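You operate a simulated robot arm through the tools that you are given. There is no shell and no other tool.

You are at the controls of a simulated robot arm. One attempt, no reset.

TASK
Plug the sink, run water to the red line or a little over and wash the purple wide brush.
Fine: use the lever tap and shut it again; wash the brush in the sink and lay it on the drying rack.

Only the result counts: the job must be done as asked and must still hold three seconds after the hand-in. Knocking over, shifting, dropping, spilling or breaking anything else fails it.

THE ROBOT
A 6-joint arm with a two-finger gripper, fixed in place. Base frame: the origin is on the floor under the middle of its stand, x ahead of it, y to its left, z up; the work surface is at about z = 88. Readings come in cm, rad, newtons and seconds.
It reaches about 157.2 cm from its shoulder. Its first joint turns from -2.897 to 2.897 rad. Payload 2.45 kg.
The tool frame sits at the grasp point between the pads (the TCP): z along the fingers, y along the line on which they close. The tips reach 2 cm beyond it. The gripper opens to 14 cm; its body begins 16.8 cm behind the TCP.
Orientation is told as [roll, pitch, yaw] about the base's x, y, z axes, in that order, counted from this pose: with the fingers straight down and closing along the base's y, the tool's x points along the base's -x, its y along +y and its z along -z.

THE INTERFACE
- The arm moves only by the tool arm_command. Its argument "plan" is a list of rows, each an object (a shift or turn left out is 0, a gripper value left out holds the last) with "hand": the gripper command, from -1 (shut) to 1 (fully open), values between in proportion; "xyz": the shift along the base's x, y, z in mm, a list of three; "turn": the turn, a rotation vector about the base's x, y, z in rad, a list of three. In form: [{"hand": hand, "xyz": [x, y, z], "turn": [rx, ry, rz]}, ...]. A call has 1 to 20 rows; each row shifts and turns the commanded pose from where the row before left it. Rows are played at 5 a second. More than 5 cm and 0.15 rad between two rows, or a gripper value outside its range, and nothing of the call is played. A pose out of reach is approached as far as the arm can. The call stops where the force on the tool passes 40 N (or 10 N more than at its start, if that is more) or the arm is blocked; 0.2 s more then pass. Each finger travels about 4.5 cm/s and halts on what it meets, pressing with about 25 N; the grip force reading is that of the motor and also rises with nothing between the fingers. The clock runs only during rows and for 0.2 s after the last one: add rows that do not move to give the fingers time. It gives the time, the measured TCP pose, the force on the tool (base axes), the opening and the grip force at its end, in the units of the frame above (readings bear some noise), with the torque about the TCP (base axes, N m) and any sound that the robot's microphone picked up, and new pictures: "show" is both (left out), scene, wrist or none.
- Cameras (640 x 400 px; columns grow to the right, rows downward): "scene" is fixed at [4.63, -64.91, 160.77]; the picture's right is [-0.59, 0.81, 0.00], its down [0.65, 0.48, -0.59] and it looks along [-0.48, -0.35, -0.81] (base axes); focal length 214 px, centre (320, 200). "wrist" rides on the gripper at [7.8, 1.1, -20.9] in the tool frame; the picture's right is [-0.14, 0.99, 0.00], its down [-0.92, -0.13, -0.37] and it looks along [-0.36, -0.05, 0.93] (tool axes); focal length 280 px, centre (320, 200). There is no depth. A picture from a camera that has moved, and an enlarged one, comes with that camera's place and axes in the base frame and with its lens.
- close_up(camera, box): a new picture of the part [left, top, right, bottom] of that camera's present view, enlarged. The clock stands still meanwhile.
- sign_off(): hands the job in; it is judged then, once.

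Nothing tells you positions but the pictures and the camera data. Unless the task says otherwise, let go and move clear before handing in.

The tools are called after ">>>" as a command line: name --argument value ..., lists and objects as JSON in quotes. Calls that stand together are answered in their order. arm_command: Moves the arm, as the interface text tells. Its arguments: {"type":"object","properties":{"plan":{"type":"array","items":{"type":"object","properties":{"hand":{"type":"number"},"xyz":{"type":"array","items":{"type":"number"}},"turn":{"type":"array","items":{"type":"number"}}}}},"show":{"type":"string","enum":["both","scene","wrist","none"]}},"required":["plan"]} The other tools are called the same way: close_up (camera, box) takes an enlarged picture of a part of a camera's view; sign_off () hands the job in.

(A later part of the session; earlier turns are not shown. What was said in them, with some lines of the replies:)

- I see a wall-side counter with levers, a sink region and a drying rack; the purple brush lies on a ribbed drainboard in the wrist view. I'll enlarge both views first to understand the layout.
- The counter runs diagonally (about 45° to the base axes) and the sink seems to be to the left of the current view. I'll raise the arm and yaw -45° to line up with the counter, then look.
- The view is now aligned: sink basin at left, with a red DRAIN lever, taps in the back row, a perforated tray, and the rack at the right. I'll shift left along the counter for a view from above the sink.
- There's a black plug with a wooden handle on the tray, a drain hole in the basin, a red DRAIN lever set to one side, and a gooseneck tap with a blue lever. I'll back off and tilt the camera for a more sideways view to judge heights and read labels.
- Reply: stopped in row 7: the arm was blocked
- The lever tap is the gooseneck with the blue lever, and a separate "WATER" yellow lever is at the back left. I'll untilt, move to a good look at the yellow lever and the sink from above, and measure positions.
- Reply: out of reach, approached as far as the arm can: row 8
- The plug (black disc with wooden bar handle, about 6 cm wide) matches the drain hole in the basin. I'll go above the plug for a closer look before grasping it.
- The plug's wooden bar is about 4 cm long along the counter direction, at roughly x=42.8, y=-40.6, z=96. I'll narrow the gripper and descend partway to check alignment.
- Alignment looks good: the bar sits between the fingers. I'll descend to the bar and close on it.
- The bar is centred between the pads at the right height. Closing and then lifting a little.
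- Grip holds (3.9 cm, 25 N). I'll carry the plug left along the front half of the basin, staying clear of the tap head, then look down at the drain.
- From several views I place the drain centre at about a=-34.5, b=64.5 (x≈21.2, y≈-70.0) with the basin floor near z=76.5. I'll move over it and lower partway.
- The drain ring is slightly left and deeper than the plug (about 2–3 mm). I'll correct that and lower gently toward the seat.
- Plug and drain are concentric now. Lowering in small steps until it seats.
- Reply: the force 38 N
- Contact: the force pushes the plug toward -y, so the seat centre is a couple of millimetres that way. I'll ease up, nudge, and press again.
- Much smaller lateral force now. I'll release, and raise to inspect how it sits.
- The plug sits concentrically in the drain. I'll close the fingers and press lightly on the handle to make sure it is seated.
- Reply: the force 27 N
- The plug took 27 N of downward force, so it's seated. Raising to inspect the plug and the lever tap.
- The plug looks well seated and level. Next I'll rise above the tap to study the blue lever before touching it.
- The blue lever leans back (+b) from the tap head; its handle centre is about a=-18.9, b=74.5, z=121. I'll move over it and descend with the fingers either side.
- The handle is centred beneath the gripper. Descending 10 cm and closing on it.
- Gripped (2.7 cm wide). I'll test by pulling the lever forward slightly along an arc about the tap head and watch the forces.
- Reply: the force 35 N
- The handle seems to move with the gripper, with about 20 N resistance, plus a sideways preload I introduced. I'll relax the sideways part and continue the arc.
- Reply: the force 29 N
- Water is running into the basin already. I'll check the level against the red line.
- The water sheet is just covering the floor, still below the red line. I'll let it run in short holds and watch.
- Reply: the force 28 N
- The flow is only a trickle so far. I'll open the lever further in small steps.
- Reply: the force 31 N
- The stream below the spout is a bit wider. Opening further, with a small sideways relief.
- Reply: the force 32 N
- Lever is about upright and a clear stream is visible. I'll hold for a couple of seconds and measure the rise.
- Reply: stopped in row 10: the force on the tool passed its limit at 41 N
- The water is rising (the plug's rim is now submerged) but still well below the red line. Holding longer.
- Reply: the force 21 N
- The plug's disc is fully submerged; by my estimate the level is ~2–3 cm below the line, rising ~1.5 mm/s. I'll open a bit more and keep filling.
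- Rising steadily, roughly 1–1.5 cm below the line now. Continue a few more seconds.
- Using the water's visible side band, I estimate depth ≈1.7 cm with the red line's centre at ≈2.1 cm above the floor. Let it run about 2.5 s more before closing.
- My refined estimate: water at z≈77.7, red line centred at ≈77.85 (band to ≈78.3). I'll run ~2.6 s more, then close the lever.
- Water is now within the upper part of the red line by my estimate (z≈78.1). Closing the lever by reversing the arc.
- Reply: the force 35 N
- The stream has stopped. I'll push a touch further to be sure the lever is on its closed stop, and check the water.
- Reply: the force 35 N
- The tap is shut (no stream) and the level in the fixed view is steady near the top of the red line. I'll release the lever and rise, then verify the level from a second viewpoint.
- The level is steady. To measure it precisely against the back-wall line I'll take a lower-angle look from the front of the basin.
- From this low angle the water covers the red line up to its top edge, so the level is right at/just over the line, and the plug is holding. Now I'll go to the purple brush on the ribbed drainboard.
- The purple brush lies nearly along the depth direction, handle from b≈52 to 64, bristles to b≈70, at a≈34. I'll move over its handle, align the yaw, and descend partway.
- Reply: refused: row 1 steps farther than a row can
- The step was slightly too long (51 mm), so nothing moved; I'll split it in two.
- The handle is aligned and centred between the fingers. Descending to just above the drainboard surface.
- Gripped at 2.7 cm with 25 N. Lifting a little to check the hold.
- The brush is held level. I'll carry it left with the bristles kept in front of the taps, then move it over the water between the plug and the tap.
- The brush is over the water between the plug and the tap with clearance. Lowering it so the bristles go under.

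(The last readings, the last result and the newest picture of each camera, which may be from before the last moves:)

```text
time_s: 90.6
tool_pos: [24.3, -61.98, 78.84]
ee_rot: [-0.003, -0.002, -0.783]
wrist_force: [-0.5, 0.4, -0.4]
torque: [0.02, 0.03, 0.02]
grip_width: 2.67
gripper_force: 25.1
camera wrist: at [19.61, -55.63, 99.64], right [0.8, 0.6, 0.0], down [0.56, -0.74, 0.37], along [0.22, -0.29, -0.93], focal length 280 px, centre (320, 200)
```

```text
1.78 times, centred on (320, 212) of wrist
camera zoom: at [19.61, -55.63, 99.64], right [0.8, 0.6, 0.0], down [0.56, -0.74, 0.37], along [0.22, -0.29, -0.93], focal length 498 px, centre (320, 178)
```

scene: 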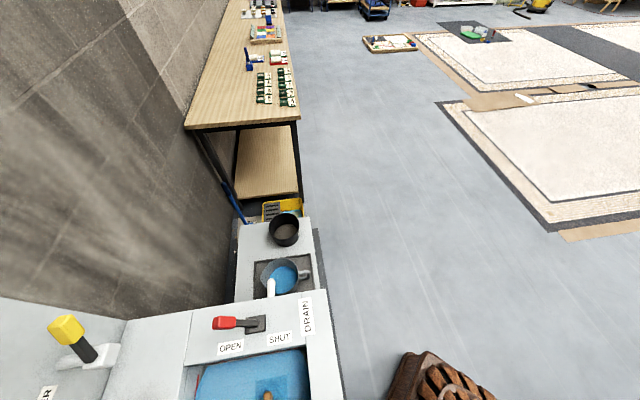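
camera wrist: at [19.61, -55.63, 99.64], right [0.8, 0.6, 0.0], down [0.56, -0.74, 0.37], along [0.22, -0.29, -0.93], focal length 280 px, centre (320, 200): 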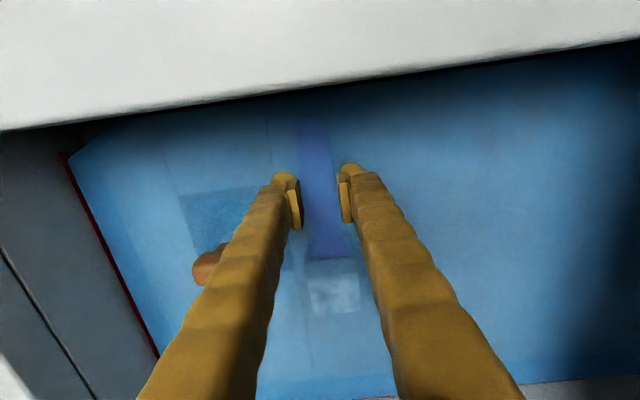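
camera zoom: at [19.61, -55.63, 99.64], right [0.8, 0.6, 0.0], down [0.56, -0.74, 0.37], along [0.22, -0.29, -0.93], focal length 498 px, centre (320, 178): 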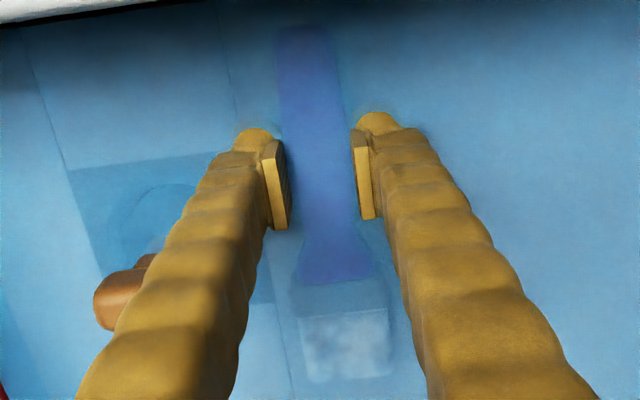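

Bristles are fully under water. Now swishing back and forth in a small area clear of plug, tap and walls.

>>> arm_command --plan '[{"xyz": [10, -10, 0]}, {"xyz": [-14, 14, 0]}, {"xyz": [14, -14, 0]}, {"xyz": [-14, 14, 0]}, {"xyz": [14, -14, 0]}, {"xyz": [-14, 14, 0]}, {"xyz": [4, -4, 0]}, {"xyz": [14, 14, 0]}, {"xyz": [-14, -14, 0]}, {"xyz": [14, 14, 0]}, {"xyz": [-14, -14, 0]}, {"xyz": [14, 14, 0]}, {"xyz": [-14, -14, 0]}, {"xyz": [14, 14, 0]}, {"xyz": [-14, -14, 0]}, {"xyz": [10, -10, 0]}, {"xyz": [-14, 14, 0]}, {"xyz": [14, -14, 0]}, {"xyz": [-14, 14, 0]}, {"xyz": [4, -4, 0]}]' --show "wrist"

>>> close_up --camera "wrist" --box '[220, 100, 420, 325]'

```text
time_s: 94.8
tool_pos: [24.29, -61.77, 78.7]
ee_rot: [-0.003, 0.0, -0.784]
wrist_force: [0.2, -0.4, -0.7]
torque: [0.03, -0.03, -0.04]
grip_width: 2.65
gripper_force: 25.0
camera wrist: at [19.65, -55.6, 99.59], right [0.8, 0.6, 0.0], down [0.56, -0.74, 0.37], along [0.22, -0.29, -0.93], focal length 280 px, centre (320, 200)
```

wrist: 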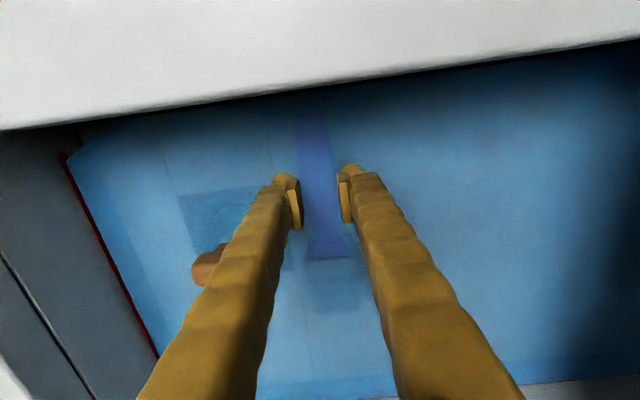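

```text
1.78 times, centred on (320, 212) of wrist
camera zoom: at [19.65, -55.6, 99.59], right [0.8, 0.6, 0.0], down [0.56, -0.74, 0.37], along [0.22, -0.29, -0.93], focal length 498 px, centre (320, 178)
```

zoom: 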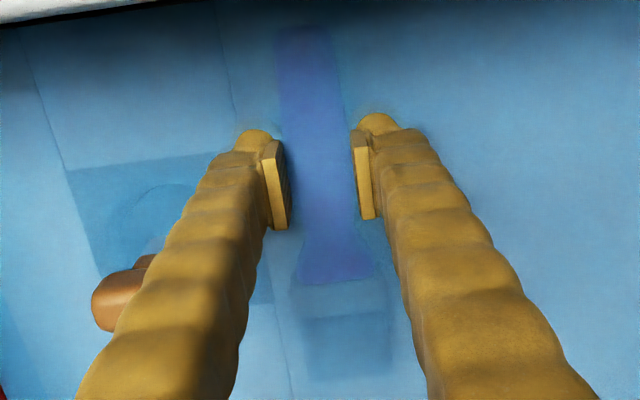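

The bristles' blotches have gone. One more short round of swishing, then lift and inspect.

>>> arm_command --plan '[{"xyz": [10, -10, 0]}, {"xyz": [-14, 14, 0]}, {"xyz": [14, -14, 0]}, {"xyz": [-14, 14, 0]}, {"xyz": [4, -4, 0]}, {"xyz": [14, 14, 0]}, {"xyz": [-14, -14, 0]}, {"xyz": [14, 14, 0]}, {"xyz": [-14, -14, 0]}, {"xyz": [0, 0, 0]}, {"xyz": [0, 0, 15]}, {"xyz": [0, 0, 25]}, {"xyz": [0, 0, 25]}, {"xyz": [0, 0, 25]}, {"xyz": [0, 0, 25]}, {"xyz": [0, 0, 0]}, {"xyz": [0, 0, 0]}]' --show "wrist"

>>> close_up --camera "wrist" --box '[220, 100, 420, 325]'

>>> close_up --camera "scene" --box '[180, 360, 244, 400]'

```text
time_s: 98.4
tool_pos: [24.15, -61.9, 90.08]
ee_rot: [-0.001, 0.0, -0.784]
wrist_force: [0.6, 0.2, -0.2]
torque: [0.04, -0.01, 0.02]
grip_width: 2.64
gripper_force: 24.8
camera wrist: at [19.58, -55.59, 111.11], right [0.8, 0.6, 0.0], down [0.56, -0.74, 0.37], along [0.22, -0.29, -0.93], focal length 280 px, centre (320, 200)
```

wrist: 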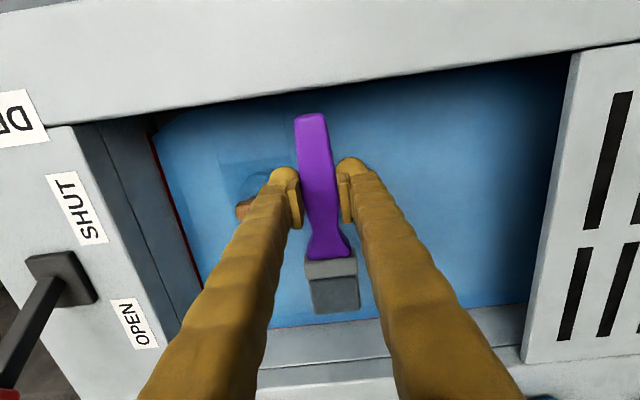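

```text
1.78 times, centred on (320, 212) of wrist
camera zoom: at [19.58, -55.59, 111.11], right [0.8, 0.6, 0.0], down [0.56, -0.74, 0.37], along [0.22, -0.29, -0.93], focal length 498 px, centre (320, 178)
```

zoom: 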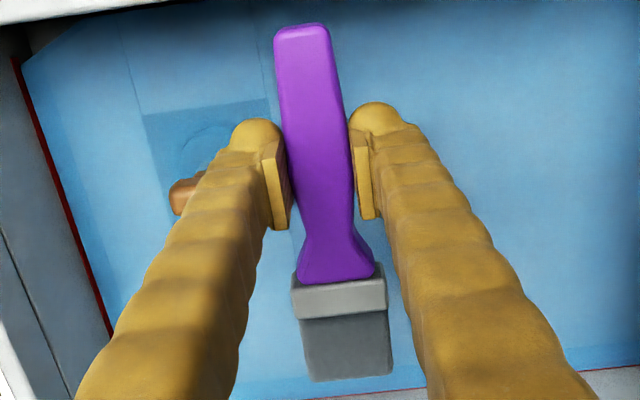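

```text
10.00 times, centred on (212, 380) of scene
camera zoom: at [4.63, -64.91, 160.77], right [-0.59, 0.81, 0.0], down [0.65, 0.48, -0.59], along [-0.48, -0.35, -0.81], focal length 2145 px, centre (1400, -1600)
```

zoom: 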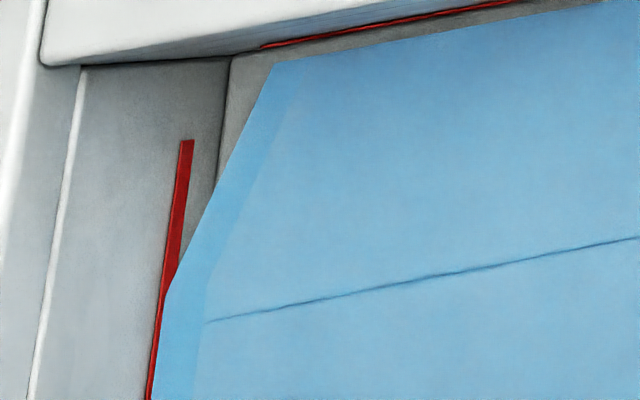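

The bristles are now evenly clean and the water level is unchanged. I'll lift the brush out, back off from the taps, and carry it right toward the rack.

>>> arm_command --plan '[{"xyz": [0, 0, 45]}, {"xyz": [0, 0, 45]}, {"xyz": [0, 0, 45]}, {"xyz": [0, 0, 45]}, {"xyz": [-25.5, 25.5, 0]}, {"xyz": [-25.5, 25.5, 0]}, {"xyz": [-25.5, 25.5, 0]}, {"xyz": [34, 34, 0]}, {"xyz": [34, 34, 0]}, {"xyz": [34, 34, 0]}, {"xyz": [34, 34, 0]}, {"xyz": [34, 34, 0]}, {"xyz": [34, 34, 0]}, {"xyz": [34, 34, 0]}, {"xyz": [34, 34, 0]}, {"xyz": [34, 34, 0]}, {"xyz": [34, 34, 0]}]' --show "none"

>>> arm_command --plan '[{"xyz": [34, 34, 10]}, {"xyz": [34, 34, 10]}, {"xyz": [34, 34, 10]}, {"xyz": [34, 34, 0]}, {"xyz": [34, 34, 0]}, {"xyz": [34, 34, 0]}, {"xyz": [0, 0, 0]}, {"xyz": [0, 0, 0]}]' --show "wrist"

```text
time_s: 102.0
tool_pos: [50.61, -20.21, 108.17]
ee_rot: [-0.002, 0.001, -0.782]
wrist_force: [-0.3, -0.3, -1.3]
torque: [0.04, 0.02, 0.0]
grip_width: 2.66
gripper_force: 25.3
```

```text
time_s: 103.8
tool_pos: [71.11, 0.35, 111.33]
ee_rot: [-0.002, -0.001, -0.784]
wrist_force: [0.2, -0.2, -0.9]
torque: [0.01, 0.05, -0.02]
grip_width: 2.65
gripper_force: 25.0
camera wrist: at [66.43, 6.45, 132.13], right [0.8, 0.6, 0.0], down [0.56, -0.74, 0.37], along [0.22, -0.29, -0.93], focal length 280 px, centre (320, 200)
```

wrist: 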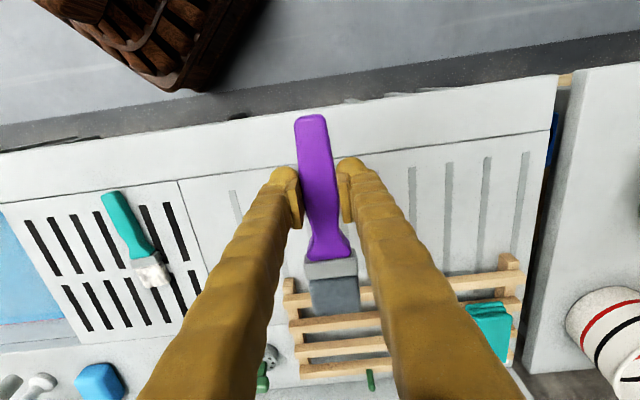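

>>> close_up --camera "wrist" --box '[270, 250, 400, 390]'

>>> close_up --camera "wrist" --box '[430, 240, 540, 380]'

```text
2.86 times, centred on (335, 320) of wrist
camera zoom: at [66.43, 6.45, 132.13], right [0.8, 0.6, 0.0], down [0.56, -0.74, 0.37], along [0.22, -0.29, -0.93], focal length 801 px, centre (277, -143)
```

zoom: 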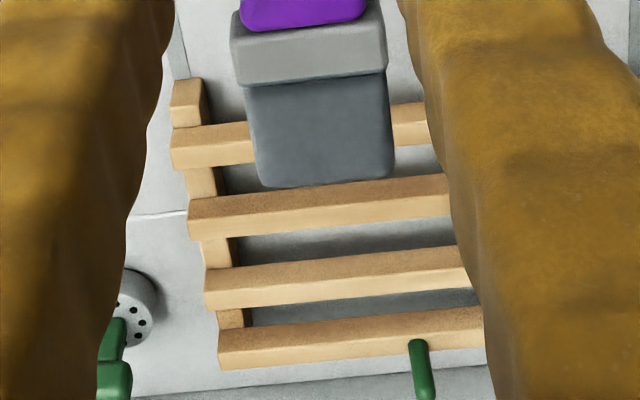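

```text
2.86 times, centred on (485, 310) of wrist
camera zoom: at [66.43, 6.45, 132.13], right [0.8, 0.6, 0.0], down [0.56, -0.74, 0.37], along [0.22, -0.29, -0.93], focal length 801 px, centre (-151, -114)
```

zoom: 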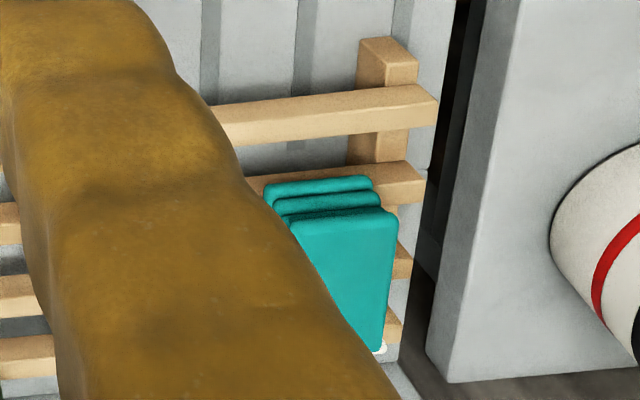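

The rack is level: slat tops at z≈92.7, slats running along the counter at b≈76.4, 82.6, 89, 94.7. I'll move the brush over it so it lies across the slats, with the fingers coming down between the first and second slats.

>>> arm_command --plan '[{"xyz": [34.7, -34.7, 0]}, {"xyz": [34.7, -34.7, 0]}, {"xyz": [34.7, -34.7, 0]}, {"xyz": [34.7, -34.7, 0]}, {"xyz": [34.7, -34.7, 0]}, {"xyz": [34.7, -34.7, 0]}, {"xyz": [0, 0, 0]}, {"xyz": [0, 0, 0]}]' --show "wrist"

>>> close_up --camera "wrist" --box '[200, 80, 440, 330]'

```text
time_s: 105.6
tool_pos: [91.85, -20.58, 111.19]
ee_rot: [-0.002, 0.002, -0.784]
wrist_force: [-0.4, 0.1, -0.6]
torque: [0.0, -0.02, -0.03]
grip_width: 2.66
gripper_force: 24.8
camera wrist: at [87.25, -14.26, 132.07], right [0.8, 0.6, 0.0], down [0.56, -0.74, 0.37], along [0.22, -0.29, -0.93], focal length 280 px, centre (320, 200)
```

wrist: 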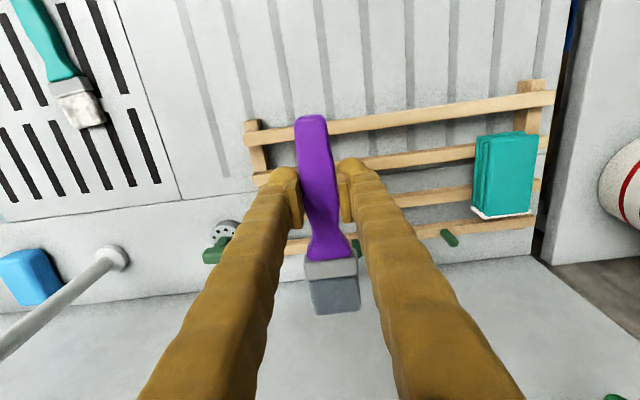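

```text
1.60 times, centred on (320, 205) of wrist
camera zoom: at [87.25, -14.26, 132.07], right [0.8, 0.6, 0.0], down [0.56, -0.74, 0.37], along [0.22, -0.29, -0.93], focal length 449 px, centre (320, 192)
```

zoom: 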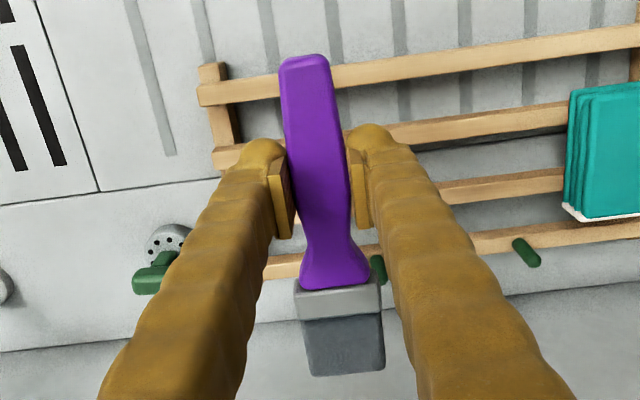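

The TCP axis lands midway between slats 1 and 2, and the brush clears the pegs and cloths. Lowering toward the slats.

>>> arm_command --plan '[{"xyz": [0, 0, -40]}, {"xyz": [0, 0, -40]}, {"xyz": [0, 0, -40]}, {"xyz": [0, 0, -20]}, {"xyz": [0, 0, -10]}, {"xyz": [0, 0, 0]}]' --show "wrist"

>>> close_up --camera "wrist" --box '[200, 80, 440, 330]'

```text
time_s: 107.0
tool_pos: [91.82, -20.62, 96.16]
ee_rot: [-0.002, -0.001, -0.784]
wrist_force: [-0.6, -0.3, 0.0]
torque: [0.0, 0.05, -0.02]
grip_width: 2.68
gripper_force: 25.2
camera wrist: at [87.15, -14.32, 117.04], right [0.8, 0.6, 0.0], down [0.56, -0.74, 0.37], along [0.22, -0.29, -0.93], focal length 280 px, centre (320, 200)
```

wrist: 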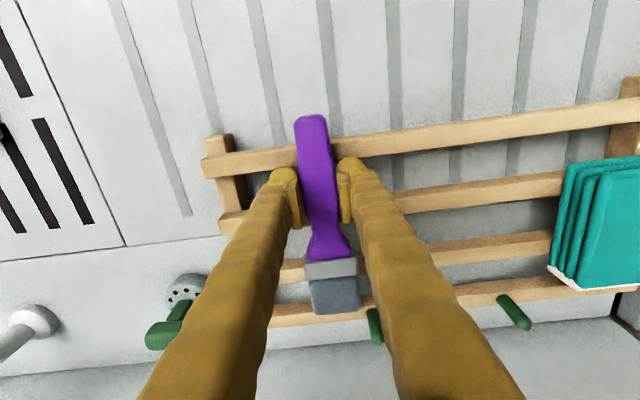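

```text
1.60 times, centred on (320, 205) of wrist
camera zoom: at [87.15, -14.32, 117.04], right [0.8, 0.6, 0.0], down [0.56, -0.74, 0.37], along [0.22, -0.29, -0.93], focal length 449 px, centre (320, 192)
```

zoom: 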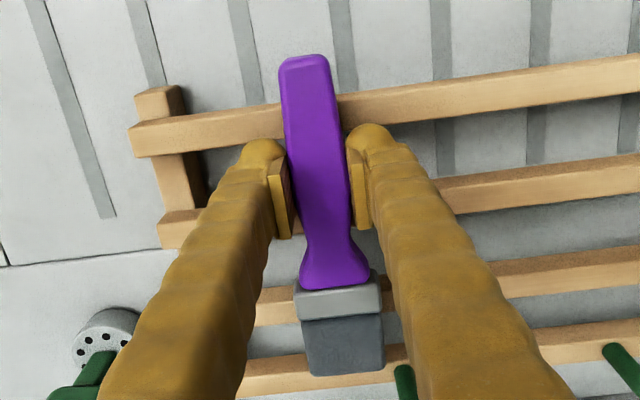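

Well centred between slats 1 and 2. Lowering in small steps until the brush rests on the slats.

>>> arm_command --plan '[{"xyz": [0, 0, -4]}, {"xyz": [0, 0, -3]}, {"xyz": [0, 0, -3]}, {"xyz": [0, 0, 0]}]' --show "none"

```text
time_s: 108.0
tool_pos: [91.78, -20.63, 95.32]
ee_rot: [0.0, -0.001, -0.787]
wrist_force: [0.6, -0.6, 1.9]
torque: [-0.03, -0.08, -0.01]
grip_width: 2.7
gripper_force: 25.4
```

>>> arm_command --plan '[{"xyz": [0, 0, -2]}, {"xyz": [0, 0, -1]}, {"xyz": [0, 0, 0]}]' --show "wrist"

>>> close_up --camera "wrist" --box '[200, 80, 440, 330]'

```text
time_s: 108.8
tool_pos: [91.83, -20.7, 95.01]
ee_rot: [0.001, 0.0, -0.783]
wrist_force: [2.2, 0.6, 19.0]
torque: [0.02, -0.05, 0.02]
grip_width: 2.66
gripper_force: 24.9
camera wrist: at [87.18, -14.37, 115.89], right [0.8, 0.6, 0.0], down [0.56, -0.74, 0.37], along [0.22, -0.29, -0.93], focal length 280 px, centre (320, 200)
```

wrist: 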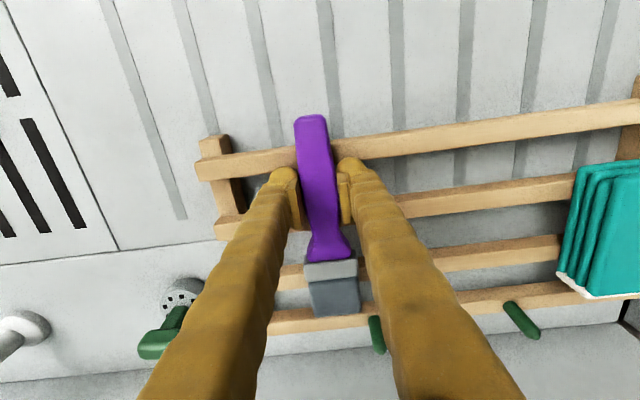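

```text
1.60 times, centred on (320, 205) of wrist
camera zoom: at [87.18, -14.37, 115.89], right [0.8, 0.6, 0.0], down [0.56, -0.74, 0.37], along [0.22, -0.29, -0.93], focal length 449 px, centre (320, 192)
```

zoom: 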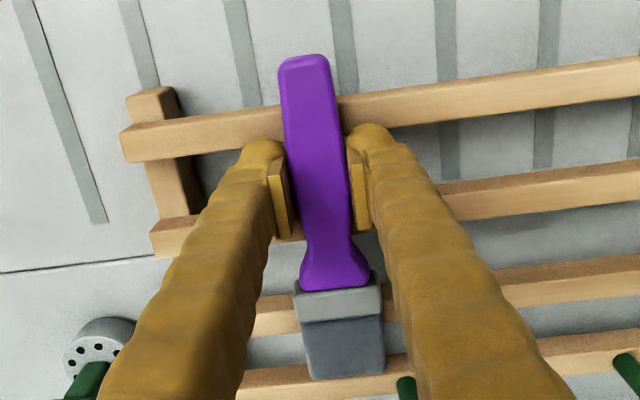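

Contact at z≈95.0 as predicted, with negligible torque, so the brush rests evenly. I'll ease off slightly, open the fingers and rise straight up.

>>> arm_command --plan '[{"xyz": [0, 0, 1.5]}, {"hand": -0.5}, {"hand": -0.3}, {"hand": -0.2}, {"hand": -0.2}, {"xyz": [0, 0, 10]}, {"xyz": [0, 0, 30]}, {"xyz": [0, 0, 40]}, {"xyz": [0, 0, 40]}, {"xyz": [0, 0, 40]}, {"xyz": [0, 0, 0]}]' --show "wrist"

>>> close_up --camera "wrist" --box '[200, 60, 440, 260]'

```text
time_s: 111.2
tool_pos: [91.7, -20.74, 111.18]
ee_rot: [-0.002, 0.0, -0.783]
wrist_force: [-0.3, 0.1, -0.2]
torque: [-0.03, -0.01, -0.02]
grip_width: 5.58
gripper_force: 0.0
camera wrist: at [87.07, -14.36, 131.95], right [0.8, 0.6, 0.0], down [0.56, -0.74, 0.37], along [0.22, -0.29, -0.93], focal length 280 px, centre (320, 200)
```

wrist: 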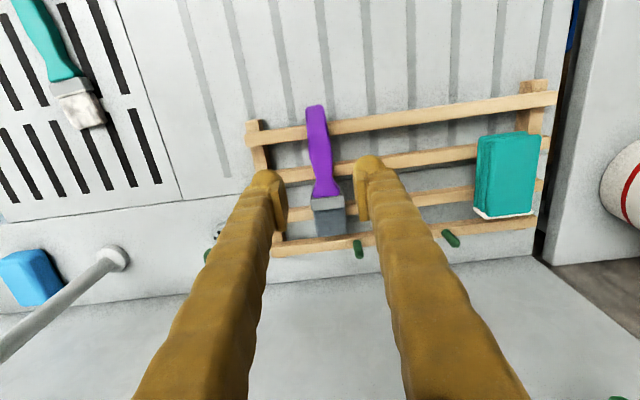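

```text
2.00 times, centred on (320, 160) of wrist
camera zoom: at [87.07, -14.36, 131.95], right [0.8, 0.6, 0.0], down [0.56, -0.74, 0.37], along [0.22, -0.29, -0.93], focal length 561 px, centre (320, 280)
```

zoom: 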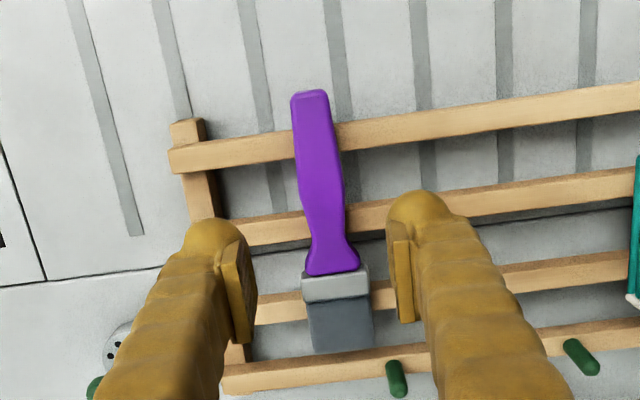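

The brush lies flat across the slats. I'll back away and do a final check of the sink, tap and the other items.

>>> arm_command --plan '[{"xyz": [0, 0, 45]}, {"xyz": [0, 0, 45]}, {"xyz": [0, 0, 45]}, {"xyz": [-34, 34, 45]}, {"xyz": [-34, 34, 0]}, {"xyz": [-34, 34, 0]}, {"xyz": [-34, -34, 0]}, {"xyz": [-34, -34, 0]}, {"xyz": [-34, -34, 0]}, {"xyz": [-34, -34, 0]}, {"xyz": [-34, -34, 0]}, {"xyz": [-34, -34, 0]}, {"xyz": [-34, -34, 0]}, {"xyz": [-34, -34, 0]}, {"xyz": [-34, -34, 0]}, {"xyz": [0, 0, 0]}]' --show "both"

>>> close_up --camera "scene" --box '[180, 360, 244, 400]'

>>> close_up --camera "wrist" --box '[60, 40, 380, 240]'

>>> close_up --camera "wrist" --box '[320, 40, 640, 240]'

```text
refused: row 4 steps farther than a row can; nothing moved
```

```text
10.00 times, centred on (212, 380) of scene
camera zoom: at [4.63, -64.91, 160.77], right [-0.59, 0.81, 0.0], down [0.65, 0.48, -0.59], along [-0.48, -0.35, -0.81], focal length 2145 px, centre (1400, -1600)
```

zoom: 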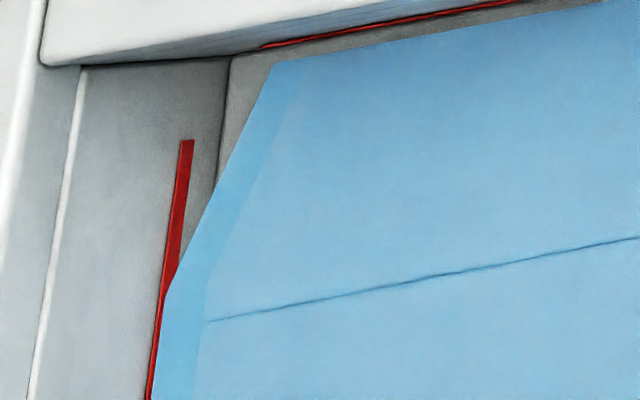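

```text
2.00 times, centred on (220, 140) of wrist
camera zoom: at [87.07, -14.36, 131.95], right [0.8, 0.6, 0.0], down [0.56, -0.74, 0.37], along [0.22, -0.29, -0.93], focal length 561 px, centre (520, 320)
```

zoom: 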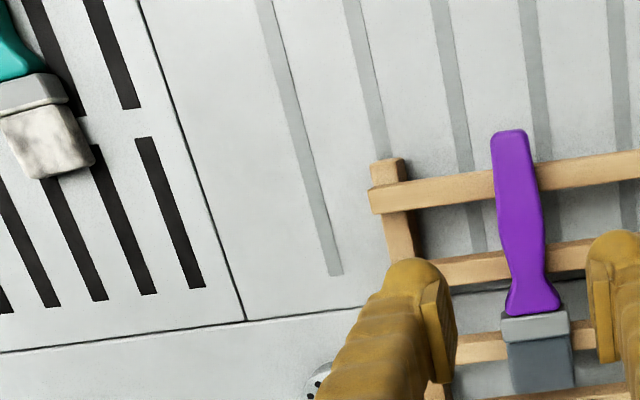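

```text
2.00 times, centred on (480, 140) of wrist
camera zoom: at [87.07, -14.36, 131.95], right [0.8, 0.6, 0.0], down [0.56, -0.74, 0.37], along [0.22, -0.29, -0.93], focal length 561 px, centre (0, 320)
```

zoom: 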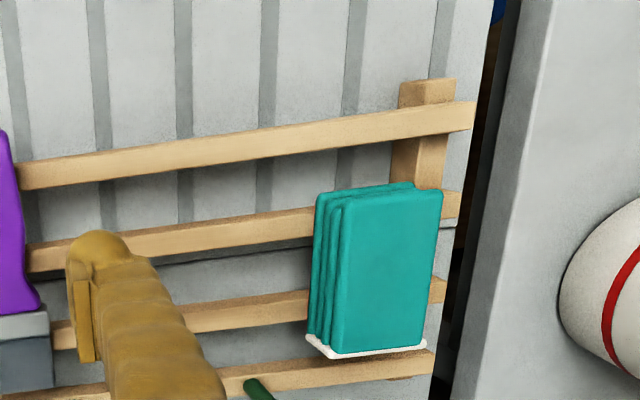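

The level is unchanged and the brush is stable; that move had one step too long. Repeating with shorter steps.

>>> arm_command --plan '[{"xyz": [0, 0, 45]}, {"xyz": [0, 0, 45]}, {"xyz": [0, 0, 45]}, {"xyz": [0, 0, 45]}, {"xyz": [-34, 34, 0]}, {"xyz": [-34, 34, 0]}, {"xyz": [-34, 34, 0]}, {"xyz": [-34, -34, 0]}, {"xyz": [-34, -34, 0]}, {"xyz": [-34, -34, 0]}, {"xyz": [-34, -34, 0]}, {"xyz": [-34, -34, 0]}, {"xyz": [-34, -34, 0]}, {"xyz": [-34, -34, 0]}, {"xyz": [-34, -34, 0]}, {"xyz": [-34, -34, 0]}, {"xyz": [0, 0, 0]}]' --show "both"

>>> close_up --camera "wrist" --box '[0, 0, 320, 200]'

>>> close_up --camera "wrist" --box '[320, 0, 640, 200]'

```text
time_s: 114.8
tool_pos: [50.79, -41.14, 129.18]
ee_rot: [-0.001, -0.002, -0.784]
wrist_force: [-0.1, 0.4, -0.1]
torque: [0.03, -0.01, -0.03]
grip_width: 5.59
gripper_force: 0.1
camera wrist: at [46.23, -34.81, 150.04], right [0.8, 0.6, 0.0], down [0.56, -0.74, 0.37], along [0.22, -0.29, -0.93], focal length 280 px, centre (320, 200)
```

scene: 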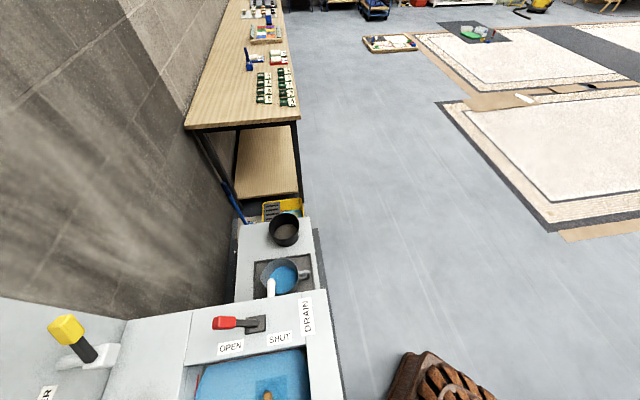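
wrist: 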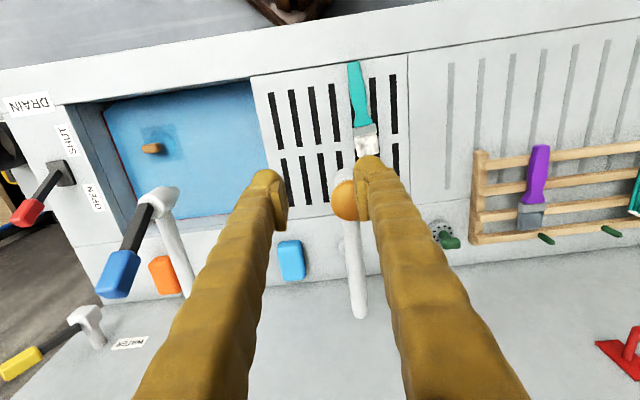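

```text
2.00 times, centred on (160, 100) of wrist
camera zoom: at [46.23, -34.81, 150.04], right [0.8, 0.6, 0.0], down [0.56, -0.74, 0.37], along [0.22, -0.29, -0.93], focal length 561 px, centre (640, 400)
```

zoom: 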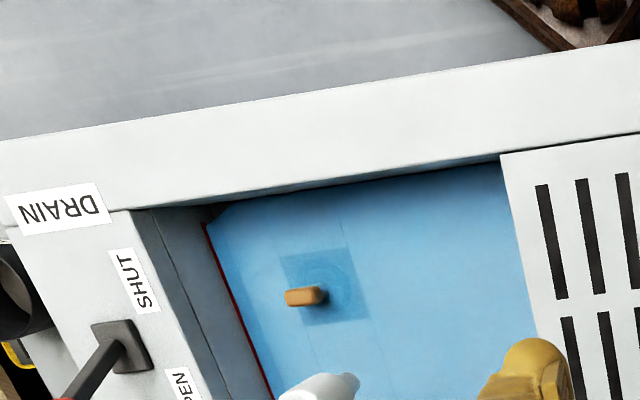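

```text
2.00 times, centred on (480, 100) of wrist
camera zoom: at [46.23, -34.81, 150.04], right [0.8, 0.6, 0.0], down [0.56, -0.74, 0.37], along [0.22, -0.29, -0.93], focal length 561 px, centre (0, 400)
```

zoom: 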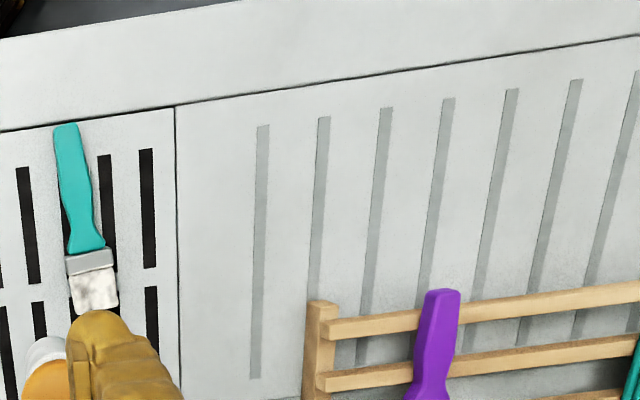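

Everything checks out: the plug is in, and the water holds steady at the red line. The lever tap is shut with no stream. The cleaned purple brush lies across the drying-rack slats, the other items are undisturbed, and the gripper is clear. Handing in.

>>> sign_off

```text
The job is handed in.
```

The sink is plugged and filled to the red line, and the purple brush is washed and lying on the drying rack. The job is handed in, but I have no verdict back yet.

- **Plug:** I set the rubber plug from the tray into the drain and pressed it down. I did not touch the red DRAIN lever, which still leans toward OPEN. The water level held steady for more than 40 seconds, up to just before I handed in.
- **Water:** I used the blue lever tap and closed it again; no stream was visible afterwards. By my estimate from the pictures, the level is right at the top edge of the red line, to within a few millimetres.
- **Brush:** I dipped it fully under water and swished it until the blotches on the bristles were gone. It rests across the rack slats with the gripper clear.

In the last views nothing else looked moved, including the teal brush and the cloths on the rack.
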